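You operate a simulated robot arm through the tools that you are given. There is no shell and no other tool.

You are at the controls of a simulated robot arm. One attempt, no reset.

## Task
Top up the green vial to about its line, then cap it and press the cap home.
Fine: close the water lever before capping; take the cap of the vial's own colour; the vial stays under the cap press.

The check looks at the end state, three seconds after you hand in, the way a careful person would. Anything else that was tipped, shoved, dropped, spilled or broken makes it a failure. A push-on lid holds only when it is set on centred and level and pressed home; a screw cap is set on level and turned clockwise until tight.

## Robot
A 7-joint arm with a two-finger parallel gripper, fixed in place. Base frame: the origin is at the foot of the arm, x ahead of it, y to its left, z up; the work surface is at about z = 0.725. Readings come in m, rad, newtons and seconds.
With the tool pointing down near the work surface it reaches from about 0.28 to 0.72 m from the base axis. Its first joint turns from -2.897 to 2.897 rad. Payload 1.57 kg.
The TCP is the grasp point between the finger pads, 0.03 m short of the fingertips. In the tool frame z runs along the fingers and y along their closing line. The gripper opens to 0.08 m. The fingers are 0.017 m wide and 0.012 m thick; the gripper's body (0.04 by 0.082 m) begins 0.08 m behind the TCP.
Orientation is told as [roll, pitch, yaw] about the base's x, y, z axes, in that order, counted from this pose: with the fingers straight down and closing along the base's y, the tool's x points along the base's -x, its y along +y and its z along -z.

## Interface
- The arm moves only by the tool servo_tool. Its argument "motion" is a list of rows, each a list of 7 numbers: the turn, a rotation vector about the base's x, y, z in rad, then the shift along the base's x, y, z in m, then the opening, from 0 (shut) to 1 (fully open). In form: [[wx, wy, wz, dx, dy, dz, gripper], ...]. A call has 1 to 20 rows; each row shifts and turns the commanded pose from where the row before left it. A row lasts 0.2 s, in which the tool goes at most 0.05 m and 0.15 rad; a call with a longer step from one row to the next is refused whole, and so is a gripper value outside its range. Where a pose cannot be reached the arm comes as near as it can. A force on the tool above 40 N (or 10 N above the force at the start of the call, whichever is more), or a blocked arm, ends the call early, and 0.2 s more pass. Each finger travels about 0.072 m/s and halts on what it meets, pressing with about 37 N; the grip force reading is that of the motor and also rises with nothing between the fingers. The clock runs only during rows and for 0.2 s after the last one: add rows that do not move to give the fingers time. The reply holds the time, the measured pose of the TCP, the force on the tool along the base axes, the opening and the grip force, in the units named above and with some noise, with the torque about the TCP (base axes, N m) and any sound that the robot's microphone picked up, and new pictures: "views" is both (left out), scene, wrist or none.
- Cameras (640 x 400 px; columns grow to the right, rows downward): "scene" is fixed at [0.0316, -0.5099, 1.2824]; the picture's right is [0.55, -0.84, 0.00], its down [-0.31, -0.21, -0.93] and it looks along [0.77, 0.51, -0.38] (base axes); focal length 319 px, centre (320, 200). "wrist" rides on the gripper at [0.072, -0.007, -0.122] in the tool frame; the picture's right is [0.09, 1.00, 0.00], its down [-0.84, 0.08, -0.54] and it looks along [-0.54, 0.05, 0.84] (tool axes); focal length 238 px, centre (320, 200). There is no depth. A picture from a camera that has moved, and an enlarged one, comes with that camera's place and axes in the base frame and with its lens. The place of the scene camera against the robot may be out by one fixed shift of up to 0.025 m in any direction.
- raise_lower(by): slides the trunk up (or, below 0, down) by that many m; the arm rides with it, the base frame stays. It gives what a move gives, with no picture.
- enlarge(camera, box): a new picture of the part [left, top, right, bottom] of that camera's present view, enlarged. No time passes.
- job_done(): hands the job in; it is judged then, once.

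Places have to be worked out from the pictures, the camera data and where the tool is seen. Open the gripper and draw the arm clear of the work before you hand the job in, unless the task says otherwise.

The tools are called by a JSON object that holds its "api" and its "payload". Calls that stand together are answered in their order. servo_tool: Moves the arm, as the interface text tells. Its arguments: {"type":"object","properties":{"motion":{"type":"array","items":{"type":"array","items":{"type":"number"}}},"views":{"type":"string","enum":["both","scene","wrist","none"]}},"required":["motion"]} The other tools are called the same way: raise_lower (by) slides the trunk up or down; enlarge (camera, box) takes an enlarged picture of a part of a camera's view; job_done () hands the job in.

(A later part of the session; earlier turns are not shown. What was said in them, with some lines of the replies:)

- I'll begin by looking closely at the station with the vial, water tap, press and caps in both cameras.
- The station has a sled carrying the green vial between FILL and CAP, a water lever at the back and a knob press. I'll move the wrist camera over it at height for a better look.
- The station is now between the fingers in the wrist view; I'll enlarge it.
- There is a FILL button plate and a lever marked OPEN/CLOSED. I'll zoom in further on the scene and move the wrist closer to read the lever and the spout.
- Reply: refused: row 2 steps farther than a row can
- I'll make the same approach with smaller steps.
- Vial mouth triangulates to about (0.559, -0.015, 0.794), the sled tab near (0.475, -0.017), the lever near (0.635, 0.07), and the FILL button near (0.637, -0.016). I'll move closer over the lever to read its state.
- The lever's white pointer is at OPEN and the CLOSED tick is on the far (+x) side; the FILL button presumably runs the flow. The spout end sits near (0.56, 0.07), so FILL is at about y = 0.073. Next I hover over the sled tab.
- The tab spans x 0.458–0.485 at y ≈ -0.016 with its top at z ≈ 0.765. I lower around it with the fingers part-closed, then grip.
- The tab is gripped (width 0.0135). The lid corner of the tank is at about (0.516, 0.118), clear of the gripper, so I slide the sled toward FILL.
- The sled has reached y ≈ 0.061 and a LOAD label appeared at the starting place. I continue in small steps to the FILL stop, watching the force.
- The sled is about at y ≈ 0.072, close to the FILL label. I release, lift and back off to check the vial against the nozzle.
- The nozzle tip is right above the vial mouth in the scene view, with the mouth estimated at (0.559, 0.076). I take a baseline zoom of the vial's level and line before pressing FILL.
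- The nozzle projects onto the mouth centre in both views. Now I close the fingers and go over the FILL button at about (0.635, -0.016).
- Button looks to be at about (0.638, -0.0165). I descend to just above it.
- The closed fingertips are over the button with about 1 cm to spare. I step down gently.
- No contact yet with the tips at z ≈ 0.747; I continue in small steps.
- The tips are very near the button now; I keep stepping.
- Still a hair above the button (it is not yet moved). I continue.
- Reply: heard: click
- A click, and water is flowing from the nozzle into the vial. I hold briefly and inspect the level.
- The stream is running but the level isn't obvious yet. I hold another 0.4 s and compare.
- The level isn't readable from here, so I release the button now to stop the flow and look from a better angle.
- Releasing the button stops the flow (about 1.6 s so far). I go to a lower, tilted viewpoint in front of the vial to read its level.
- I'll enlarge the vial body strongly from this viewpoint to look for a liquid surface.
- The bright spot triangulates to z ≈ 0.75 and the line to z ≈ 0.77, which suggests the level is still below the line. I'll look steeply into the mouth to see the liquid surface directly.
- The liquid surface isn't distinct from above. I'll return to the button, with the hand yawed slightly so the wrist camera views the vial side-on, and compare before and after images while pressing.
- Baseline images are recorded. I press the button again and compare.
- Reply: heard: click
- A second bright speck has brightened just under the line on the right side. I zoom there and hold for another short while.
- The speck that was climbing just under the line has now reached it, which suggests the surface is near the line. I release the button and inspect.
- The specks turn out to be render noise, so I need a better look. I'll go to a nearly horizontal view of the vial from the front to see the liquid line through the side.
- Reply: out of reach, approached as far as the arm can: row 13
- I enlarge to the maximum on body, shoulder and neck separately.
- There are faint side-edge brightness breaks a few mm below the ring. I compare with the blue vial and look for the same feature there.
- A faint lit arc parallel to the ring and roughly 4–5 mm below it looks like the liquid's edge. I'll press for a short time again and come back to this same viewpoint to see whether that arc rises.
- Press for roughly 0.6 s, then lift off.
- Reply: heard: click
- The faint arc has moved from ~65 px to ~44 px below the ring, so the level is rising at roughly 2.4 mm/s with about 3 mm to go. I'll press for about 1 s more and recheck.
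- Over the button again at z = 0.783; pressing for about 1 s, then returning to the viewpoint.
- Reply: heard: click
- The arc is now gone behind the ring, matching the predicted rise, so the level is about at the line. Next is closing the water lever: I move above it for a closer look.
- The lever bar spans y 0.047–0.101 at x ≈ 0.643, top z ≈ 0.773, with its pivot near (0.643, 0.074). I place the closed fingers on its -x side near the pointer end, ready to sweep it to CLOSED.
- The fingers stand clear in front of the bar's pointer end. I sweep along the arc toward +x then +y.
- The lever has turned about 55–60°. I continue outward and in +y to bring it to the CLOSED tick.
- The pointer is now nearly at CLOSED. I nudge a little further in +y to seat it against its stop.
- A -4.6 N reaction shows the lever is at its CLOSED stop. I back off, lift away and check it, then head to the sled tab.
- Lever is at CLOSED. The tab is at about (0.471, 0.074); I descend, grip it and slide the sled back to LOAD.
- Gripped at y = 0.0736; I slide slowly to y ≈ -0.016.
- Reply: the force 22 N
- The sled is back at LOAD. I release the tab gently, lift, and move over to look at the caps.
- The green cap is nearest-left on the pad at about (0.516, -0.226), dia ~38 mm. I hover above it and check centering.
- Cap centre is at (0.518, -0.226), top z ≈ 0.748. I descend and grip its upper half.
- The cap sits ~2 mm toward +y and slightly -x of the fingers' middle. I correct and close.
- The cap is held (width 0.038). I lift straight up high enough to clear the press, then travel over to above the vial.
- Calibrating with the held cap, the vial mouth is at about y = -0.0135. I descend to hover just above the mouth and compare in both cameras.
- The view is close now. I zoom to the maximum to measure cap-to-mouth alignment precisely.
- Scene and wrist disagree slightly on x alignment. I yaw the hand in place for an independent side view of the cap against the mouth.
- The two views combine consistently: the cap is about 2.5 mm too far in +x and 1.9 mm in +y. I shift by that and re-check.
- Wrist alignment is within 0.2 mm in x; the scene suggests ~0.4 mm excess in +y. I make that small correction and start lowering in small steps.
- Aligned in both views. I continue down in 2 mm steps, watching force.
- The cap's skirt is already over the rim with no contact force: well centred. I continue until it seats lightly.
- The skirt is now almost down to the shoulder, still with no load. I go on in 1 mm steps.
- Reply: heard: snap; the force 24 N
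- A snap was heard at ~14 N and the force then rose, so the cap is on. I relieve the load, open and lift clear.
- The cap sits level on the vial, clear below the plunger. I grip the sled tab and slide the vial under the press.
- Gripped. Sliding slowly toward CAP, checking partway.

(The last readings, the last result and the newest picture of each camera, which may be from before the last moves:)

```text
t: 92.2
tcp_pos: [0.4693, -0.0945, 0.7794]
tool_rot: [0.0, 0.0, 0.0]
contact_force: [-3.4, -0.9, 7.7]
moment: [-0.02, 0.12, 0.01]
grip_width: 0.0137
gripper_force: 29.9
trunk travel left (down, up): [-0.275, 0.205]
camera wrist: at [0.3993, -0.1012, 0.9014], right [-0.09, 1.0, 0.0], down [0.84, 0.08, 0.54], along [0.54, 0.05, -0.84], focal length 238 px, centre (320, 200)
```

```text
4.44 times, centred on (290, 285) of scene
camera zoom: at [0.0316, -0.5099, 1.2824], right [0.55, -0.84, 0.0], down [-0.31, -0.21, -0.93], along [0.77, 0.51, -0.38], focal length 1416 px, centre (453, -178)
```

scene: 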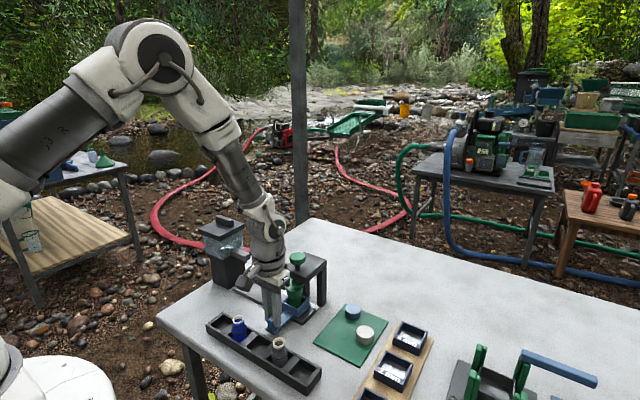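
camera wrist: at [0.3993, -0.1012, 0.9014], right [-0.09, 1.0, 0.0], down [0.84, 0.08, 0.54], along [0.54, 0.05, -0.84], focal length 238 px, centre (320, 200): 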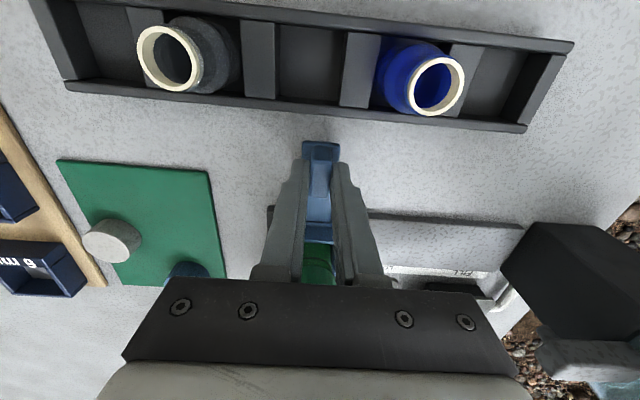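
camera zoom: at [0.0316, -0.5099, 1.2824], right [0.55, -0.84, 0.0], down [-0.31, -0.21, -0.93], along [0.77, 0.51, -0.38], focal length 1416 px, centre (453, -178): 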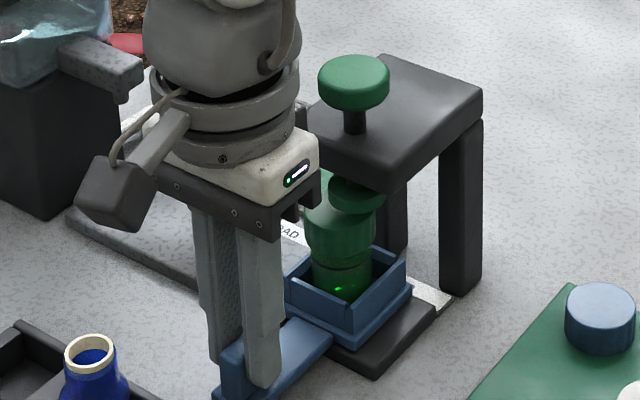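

The cap is about 10 mm short of the plunger axis. I slide further to y ≈ -0.105.

{"api": "servo_tool", "payload": {"motion": [[0, 0, 0, 0, -0.004, 0, 0.1], [0, 0, 0, 0, -0.004, 0, 0.1], [0, 0, 0, 0, -0.0025, 0, 0.1], [0, 0, 0, 0, 0, 0, 0.1]], "views": "none"}}

{"api": "enlarge", "payload": {"camera": "scene", "box": [280, 250, 315, 310]}}

```text
t: 93.2
tcp_pos: [0.4705, -0.1047, 0.7793]
tool_rot: [0.0, -0.001, -0.001]
contact_force: [1.9, -0.6, 9.4]
moment: [0.03, 0.24, 0.01]
grip_width: 0.0136
gripper_force: 29.9
trunk travel left (down, up): [-0.275, 0.205]
```

```text
6.67 times, centred on (298, 280) of scene
camera zoom: at [0.0316, -0.5099, 1.2824], right [0.55, -0.84, 0.0], down [-0.31, -0.21, -0.93], along [0.77, 0.51, -0.38], focal length 2125 px, centre (470, -333)
```

zoom: 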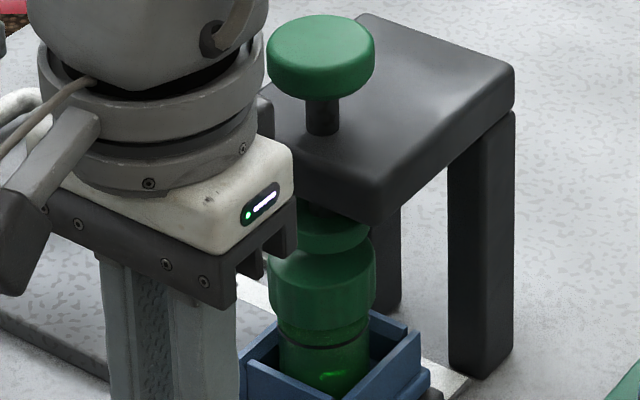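

The cap is still ~2 mm short of the plunger axis by the scene columns. I nudge further, watching for the stop.

{"api": "servo_tool", "payload": {"motion": [[0, 0, 0, 0, -0.0015, 0, 0.1], [0, 0, 0, 0, -0.001, 0, 0.1], [0, 0, 0, 0, 0, 0, 0.1]], "views": "none"}}

{"api": "enlarge", "payload": {"camera": "scene", "box": [280, 250, 315, 310]}}

```text
t: 94.0
tcp_pos: [0.4707, -0.1046, 0.7789]
tool_rot: [0.0, 0.0, 0.002]
contact_force: [6.9, 7.6, 3.6]
moment: [0.19, -0.92, 0.01]
grip_width: 0.0139
gripper_force: 30.3
trunk travel left (down, up): [-0.275, 0.205]
```

```text
6.67 times, centred on (298, 280) of scene
camera zoom: at [0.0316, -0.5099, 1.2824], right [0.55, -0.84, 0.0], down [-0.31, -0.21, -0.93], along [0.77, 0.51, -0.38], focal length 2125 px, centre (470, -333)
```

zoom: 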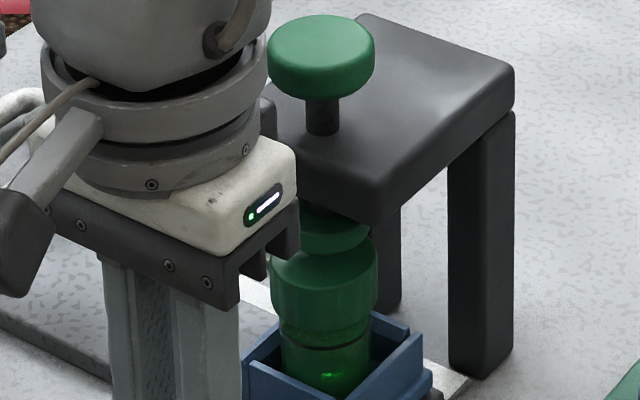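

The 7.6 N reaction shows the sled is at its CAP end stop. I relieve the push, release the tab, lift and view from clear.

{"api": "servo_tool", "payload": {"motion": [[0, 0, 0, 0, 0.002, 0, 0.1], [0, 0, 0, 0, 0, 0, 0.2], [0, 0, 0, 0, 0, 0, 0.35], [0, 0, 0, -0.002, 0, 0.03, 0.4], [0, 0, 0, -0.005, 0, 0.045, 0.4], [0, 0, 0, -0.01, 0, 0.045, 0.4], [0, 0, 0, -0.02, 0, 0.04, 0.2], [0, 0, 0, -0.02, 0, 0.02, 0], [0, 0, 0, 0, 0, 0, 0], [0, 0, 0, 0, 0, 0, 0]]}}

{"api": "enlarge", "payload": {"camera": "scene", "box": [255, 245, 330, 315]}}

{"api": "enlarge", "payload": {"camera": "wrist", "box": [240, 90, 400, 210]}}

```text
t: 96.2
tcp_pos: [0.4131, -0.1042, 0.9602]
tool_rot: [0.0, 0.0, 0.0]
contact_force: [-0.4, 0.4, 0.3]
moment: [0.01, 0.01, -0.01]
grip_width: 0.0001
gripper_force: 21.0
trunk travel left (down, up): [-0.275, 0.205]
camera wrist: at [0.3415, -0.1116, 1.0826], right [-0.09, 1.0, 0.0], down [0.84, 0.08, 0.54], along [0.54, 0.05, -0.84], focal length 238 px, centre (320, 200)
```

scene: 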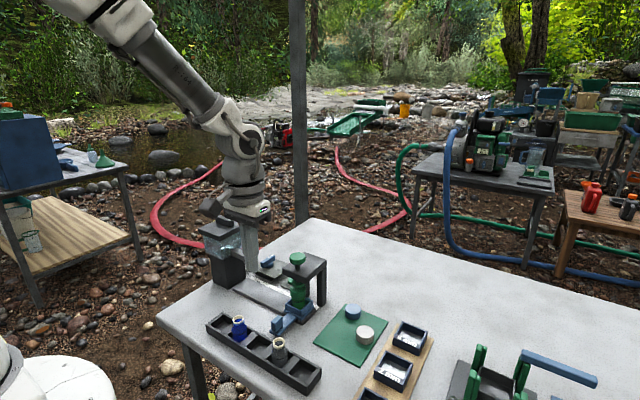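
wrist: 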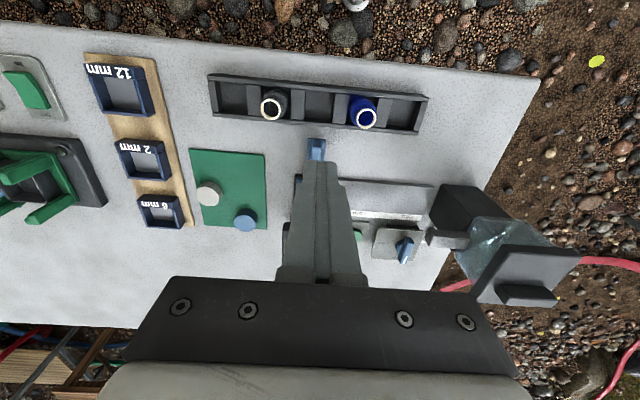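

```text
5.71 times, centred on (292, 280) of scene
camera zoom: at [0.0316, -0.5099, 1.2824], right [0.55, -0.84, 0.0], down [-0.31, -0.21, -0.93], along [0.77, 0.51, -0.38], focal length 1821 px, centre (477, -257)
```

zoom: 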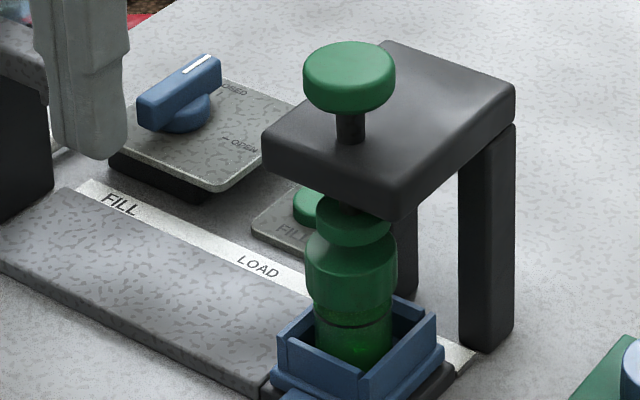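

```text
3.33 times, centred on (320, 150) of wrist
camera zoom: at [0.3415, -0.1116, 1.0826], right [-0.09, 1.0, 0.0], down [0.84, 0.08, 0.54], along [0.54, 0.05, -0.84], focal length 794 px, centre (320, 367)
```

zoom: 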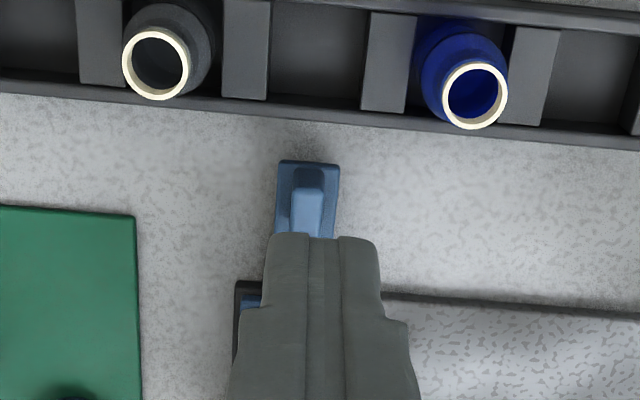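

The vial sits under the plunger. The knob top triangulates to about (0.555, -0.105, 0.886). I move the closed fingers over it.

{"api": "servo_tool", "payload": {"motion": [[0, 0, 0, 0.04, 0, 0.01, 0], [0, 0, 0, 0.045, 0, 0, 0], [0, 0, 0, 0.04, 0, 0, 0], [0, 0, 0, 0.018, -0.0005, 0, 0], [0, 0, 0, 0, 0, -0.02, 0], [0, 0, 0, 0, 0, -0.015, 0], [0, 0, 0, 0, 0, 0, 0]]}}

{"api": "enlarge", "payload": {"camera": "scene", "box": [255, 225, 330, 305]}}

{"api": "enlarge", "payload": {"camera": "wrist", "box": [250, 110, 390, 230]}}

```text
t: 97.8
tcp_pos: [0.5571, -0.1066, 0.9341]
tool_rot: [0.0, -0.001, -0.001]
contact_force: [0.3, -0.1, 0.1]
moment: [0.01, 0.0, -0.01]
grip_width: 0.0
gripper_force: 21.1
trunk travel left (down, up): [-0.275, 0.205]
camera wrist: at [0.4855, -0.1127, 1.0564], right [-0.09, 1.0, 0.0], down [0.84, 0.08, 0.54], along [0.54, 0.05, -0.84], focal length 238 px, centre (320, 200)
```

scene: 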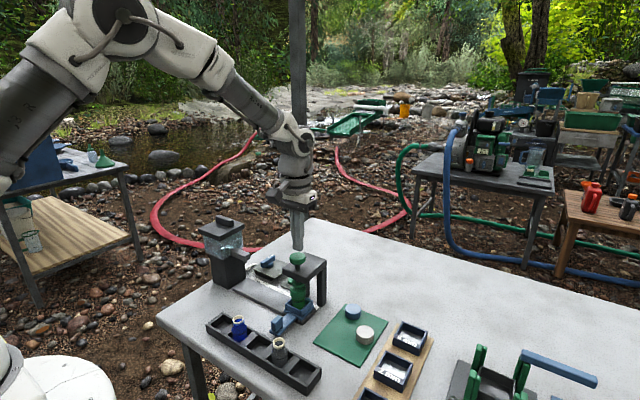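
wrist: 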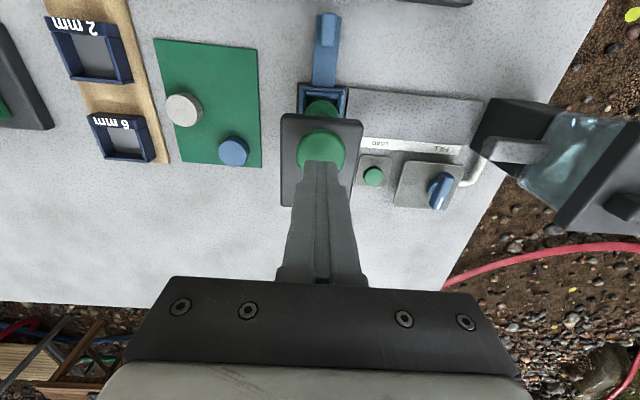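

```text
5.00 times, centred on (292, 265) of scene
camera zoom: at [0.0316, -0.5099, 1.2824], right [0.55, -0.84, 0.0], down [-0.31, -0.21, -0.93], along [0.77, 0.51, -0.38], focal length 1594 px, centre (458, -125)
```

zoom: 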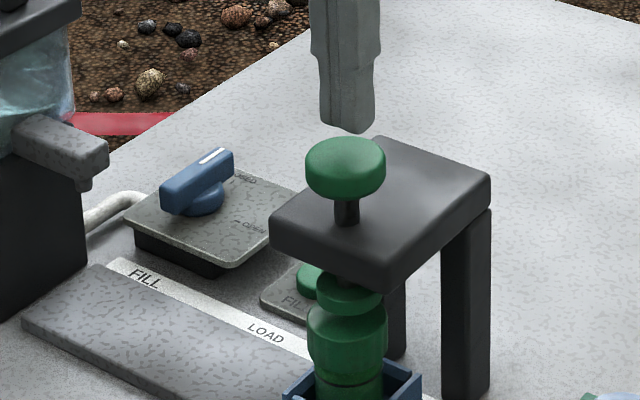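

```text
3.33 times, centred on (320, 170) of wrist
camera zoom: at [0.4855, -0.1127, 1.0564], right [-0.09, 1.0, 0.0], down [0.84, 0.08, 0.54], along [0.54, 0.05, -0.84], focal length 794 px, centre (320, 300)
```

zoom: 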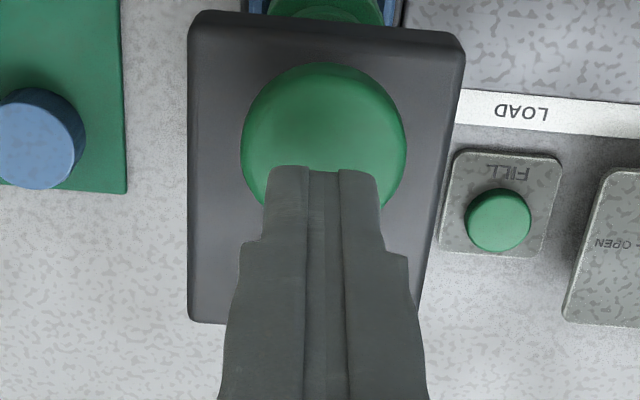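

The knob centre is ~2–3 mm toward -x of the fingers. I correct and descend gently to contact.

{"api": "servo_tool", "payload": {"motion": [[0, 0, 0, -0.0025, 0.0007, -0.008, 0], [0, 0, 0, 0, 0, -0.005, 0], [0, 0, 0, 0, 0, 0, 0]], "views": "none"}}

{"api": "servo_tool", "payload": {"motion": [[0, 0, 0, 0, 0, -0.004, 0], [0, 0, 0, 0, 0, 0, 0]], "views": "none"}}

{"api": "servo_tool", "payload": {"motion": [[0, 0, 0, 0, 0, -0.003, 0], [0, 0, 0, 0, 0, 0, 0]], "views": "scene"}}

{"api": "enlarge", "payload": {"camera": "scene", "box": [275, 240, 320, 310]}}

```text
t: 98.6
tcp_pos: [0.5556, -0.1042, 0.9214]
tool_rot: [-0.001, -0.001, 0.0]
contact_force: [0.6, -0.6, -0.8]
moment: [0.02, 0.03, 0.0]
grip_width: 0.0
gripper_force: 21.5
trunk travel left (down, up): [-0.275, 0.205]
```

```text
t: 99.2
tcp_pos: [0.5546, -0.1047, 0.9166]
tool_rot: [0.001, 0.0, -0.001]
contact_force: [-0.4, -0.9, 1.5]
moment: [-0.04, -0.03, 0.03]
grip_width: 0.0001
gripper_force: 20.8
trunk travel left (down, up): [-0.275, 0.205]
```

```text
t: 99.8
tcp_pos: [0.5559, -0.1049, 0.9145]
tool_rot: [0.001, 0.0, 0.002]
contact_force: [0.4, 0.1, 1.2]
moment: [0.0, -0.02, -0.05]
grip_width: 0.0
gripper_force: 21.6
trunk travel left (down, up): [-0.275, 0.205]
```

scene: 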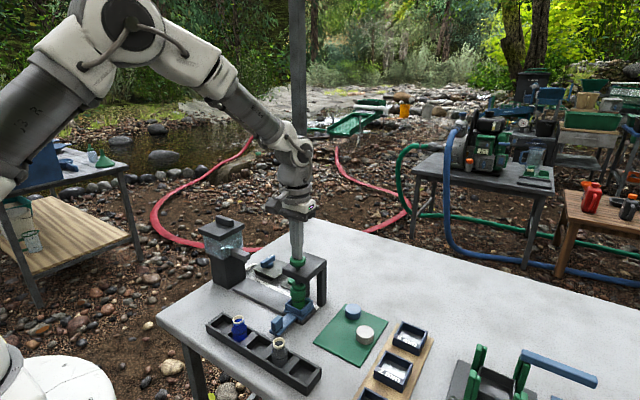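

```text
5.71 times, centred on (298, 275) of scene
camera zoom: at [0.0316, -0.5099, 1.2824], right [0.55, -0.84, 0.0], down [-0.31, -0.21, -0.93], along [0.77, 0.51, -0.38], focal length 1821 px, centre (449, -229)
```

zoom: 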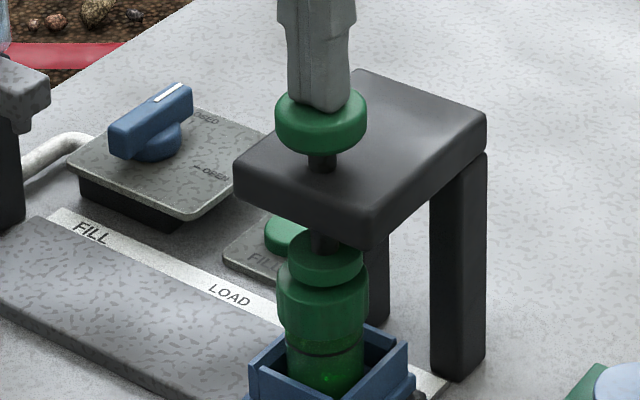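

The fingers have met the knob and the plunger is travelling. I keep pressing down in small steps.

{"api": "servo_tool", "payload": {"motion": [[0, 0, 0, 0, 0, -0.003, 0], [0, 0, 0, 0, 0, 0, 0]], "views": "none"}}

{"api": "servo_tool", "payload": {"motion": [[0, 0, 0, 0, 0, -0.003, 0], [0, 0, 0, 0, 0, 0, 0]], "views": "none"}}

{"api": "enlarge", "payload": {"camera": "scene", "box": [275, 240, 320, 310]}}

```text
t: 100.4
tcp_pos: [0.5541, -0.1038, 0.9108]
tool_rot: [0.0, 0.002, 0.001]
contact_force: [1.8, 0.5, 1.5]
moment: [0.0, 0.0, 0.02]
grip_width: 0.0
gripper_force: 21.1
trunk travel left (down, up): [-0.275, 0.205]
heard: click
```

```text
t: 101.0
tcp_pos: [0.5546, -0.1046, 0.9084]
tool_rot: [0.0, -0.002, -0.001]
contact_force: [0.8, 1.6, 8.1]
moment: [0.07, 0.0, 0.02]
grip_width: 0.0
gripper_force: 21.1
trunk travel left (down, up): [-0.275, 0.205]
```

```text
5.71 times, centred on (298, 275) of scene
camera zoom: at [0.0316, -0.5099, 1.2824], right [0.55, -0.84, 0.0], down [-0.31, -0.21, -0.93], along [0.77, 0.51, -0.38], focal length 1821 px, centre (449, -229)
```

zoom: 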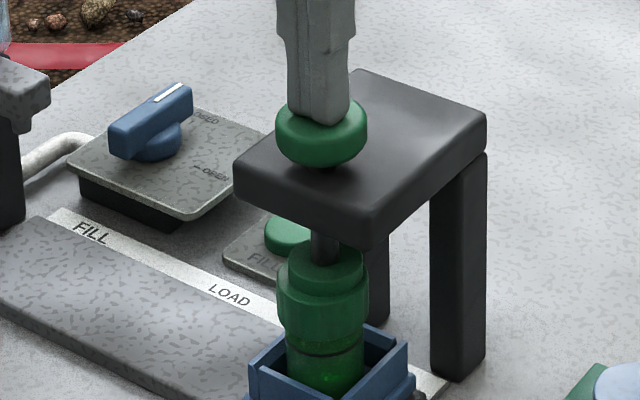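

The plunger disc is on the cap (click, 8 N). I press on to about 30 N to be sure it's home.

{"api": "servo_tool", "payload": {"motion": [[0, 0, 0, 0, 0, -0.002, 0], [0, 0, 0, 0, 0, 0, 0]], "views": "none"}}

{"api": "servo_tool", "payload": {"motion": [[0, 0, 0, 0, 0, -0.001, 0], [0, 0, 0, 0, 0, 0, 0]], "views": "none"}}

```text
t: 101.6
tcp_pos: [0.5538, -0.1041, 0.9092]
tool_rot: [0.001, -0.004, -0.001]
contact_force: [-0.6, 4.8, 21.5]
moment: [0.12, 0.06, -0.09]
grip_width: 0.0001
gripper_force: 21.4
trunk travel left (down, up): [-0.275, 0.205]
```

```text
t: 102.2
tcp_pos: [0.5543, -0.1035, 0.9076]
tool_rot: [-0.003, -0.005, 0.0]
contact_force: [-2.1, 5.1, 36.8]
moment: [0.16, 0.15, -0.06]
grip_width: 0.0
gripper_force: 20.9
trunk travel left (down, up): [-0.275, 0.205]
```

36.8 N with no further travel: the cap is pressed home. I release upward gently and withdraw.

{"api": "servo_tool", "payload": {"motion": [[0, 0, 0, 0, 0, 0.004, 0], [0, 0, 0, 0, 0, 0.006, 0], [0, 0, 0, 0, 0, 0.015, 0], [0, 0, 0, 0, 0, 0.035, 0], [0, 0, 0, 0, 0, 0.045, 0], [0, 0, 0, -0.045, 0, 0.01, 0], [0, 0, 0, -0.045, 0, 0, 0.3], [0, 0, 0, -0.045, 0, 0, 0.7], [0, 0, 0, -0.04, 0.02, 0, 1], [0, 0, 0, 0, 0.02, 0, 1], [0, 0, 0, 0, 0, 0, 1]]}}

{"api": "enlarge", "payload": {"camera": "scene", "box": [275, 240, 320, 310]}}

{"api": "enlarge", "payload": {"camera": "scene", "box": [285, 272, 311, 302]}}

{"api": "enlarge", "payload": {"camera": "scene", "box": [190, 205, 400, 400]}}

```text
t: 104.6
tcp_pos: [0.3784, -0.0648, 1.0226]
tool_rot: [-0.001, 0.0, -0.001]
contact_force: [-0.1, -0.5, -0.3]
moment: [-0.01, 0.02, -0.02]
grip_width: 0.0798
gripper_force: 0.0
trunk travel left (down, up): [-0.275, 0.205]
camera wrist: at [0.3072, -0.072, 1.1437], right [-0.09, 1.0, 0.0], down [0.84, 0.08, 0.54], along [0.54, 0.05, -0.84], focal length 238 px, centre (320, 200)
```

scene: 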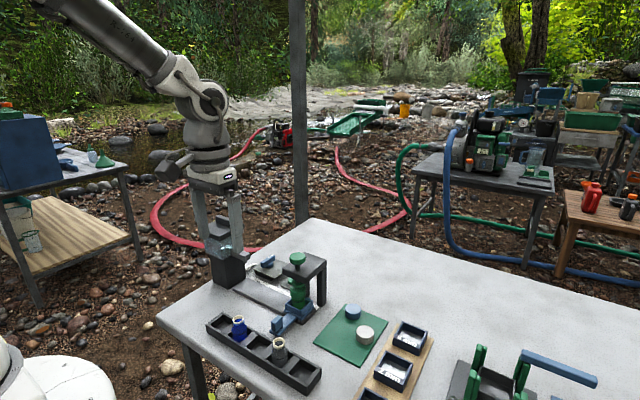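
wrist: 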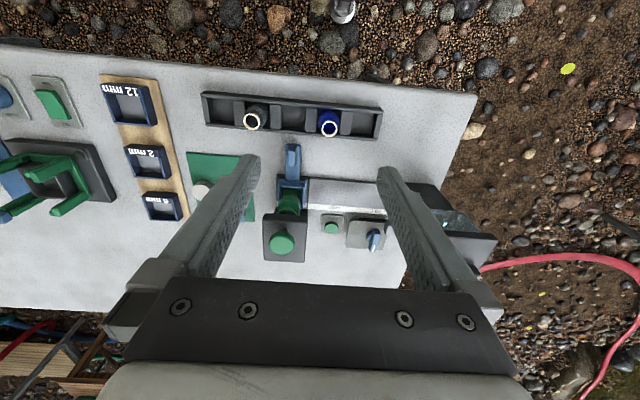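

```text
5.71 times, centred on (298, 275) of scene
camera zoom: at [0.0316, -0.5099, 1.2824], right [0.55, -0.84, 0.0], down [-0.31, -0.21, -0.93], along [0.77, 0.51, -0.38], focal length 1821 px, centre (449, -229)
```

zoom: 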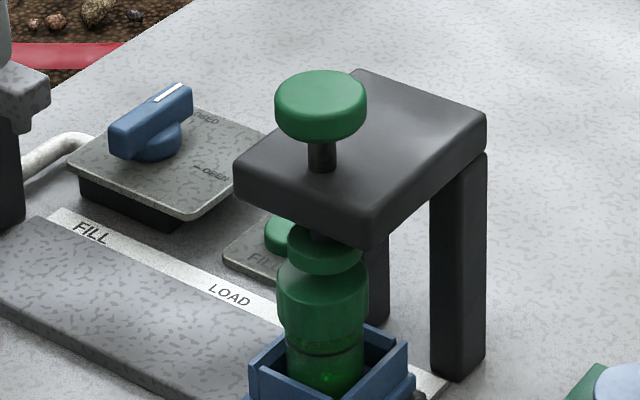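

```text
13.33 times, centred on (298, 287) of scene
camera zoom: at [0.0316, -0.5099, 1.2824], right [0.55, -0.84, 0.0], down [-0.31, -0.21, -0.93], along [0.77, 0.51, -0.38], focal length 4250 px, centre (613, -960)
```

zoom: 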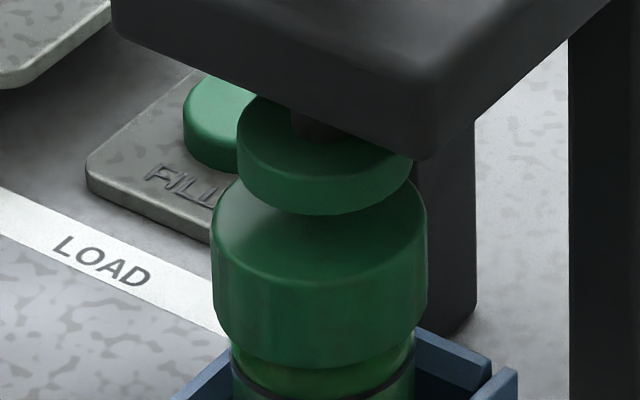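

```text
2.05 times, centred on (295, 302) of scene
camera zoom: at [0.0316, -0.5099, 1.2824], right [0.55, -0.84, 0.0], down [-0.31, -0.21, -0.93], along [0.77, 0.51, -0.38], focal length 654 px, centre (371, -10)
```

zoom: 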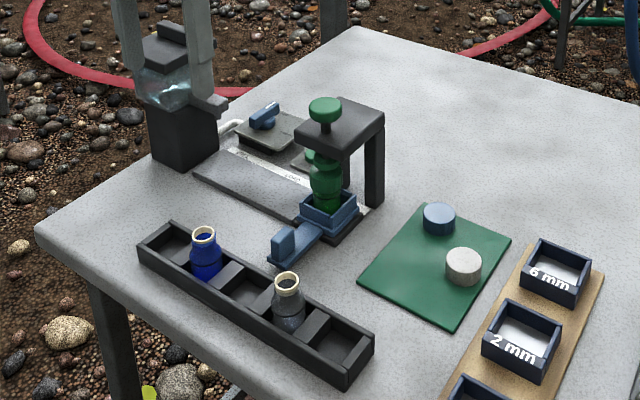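

The cap is level and home, the vial is under the press, the lever is at CLOSED, the arm is clear and open, and nothing else has been disturbed. I hand in the job.

{"api": "job_done", "payload": {}}

```text
The job is handed in.
```

I've handed in the job. The green vial is filled to about its line, capped with the green cap and pressed home. It is still under the cap press.

- **Fill:** I held the FILL button for about 4.5 seconds in total, in short presses. The liquid level was hard to see through the green glass. I judged it from a faint edge that rose toward the line and then disappeared behind it, so the level should be within a millimetre or two.
- **Lever:** I turned the water lever to CLOSED, against its stop, before capping.
- **Cap:** The green cap went over the rim centred and level, and it snapped on. I then pushed the press down on it to about 37 N, and it would not move any further.
- **Rest of the bench:** In the last pictures I saw no spills, and the other vials and caps had not moved. The gripper is open and the arm is clear.
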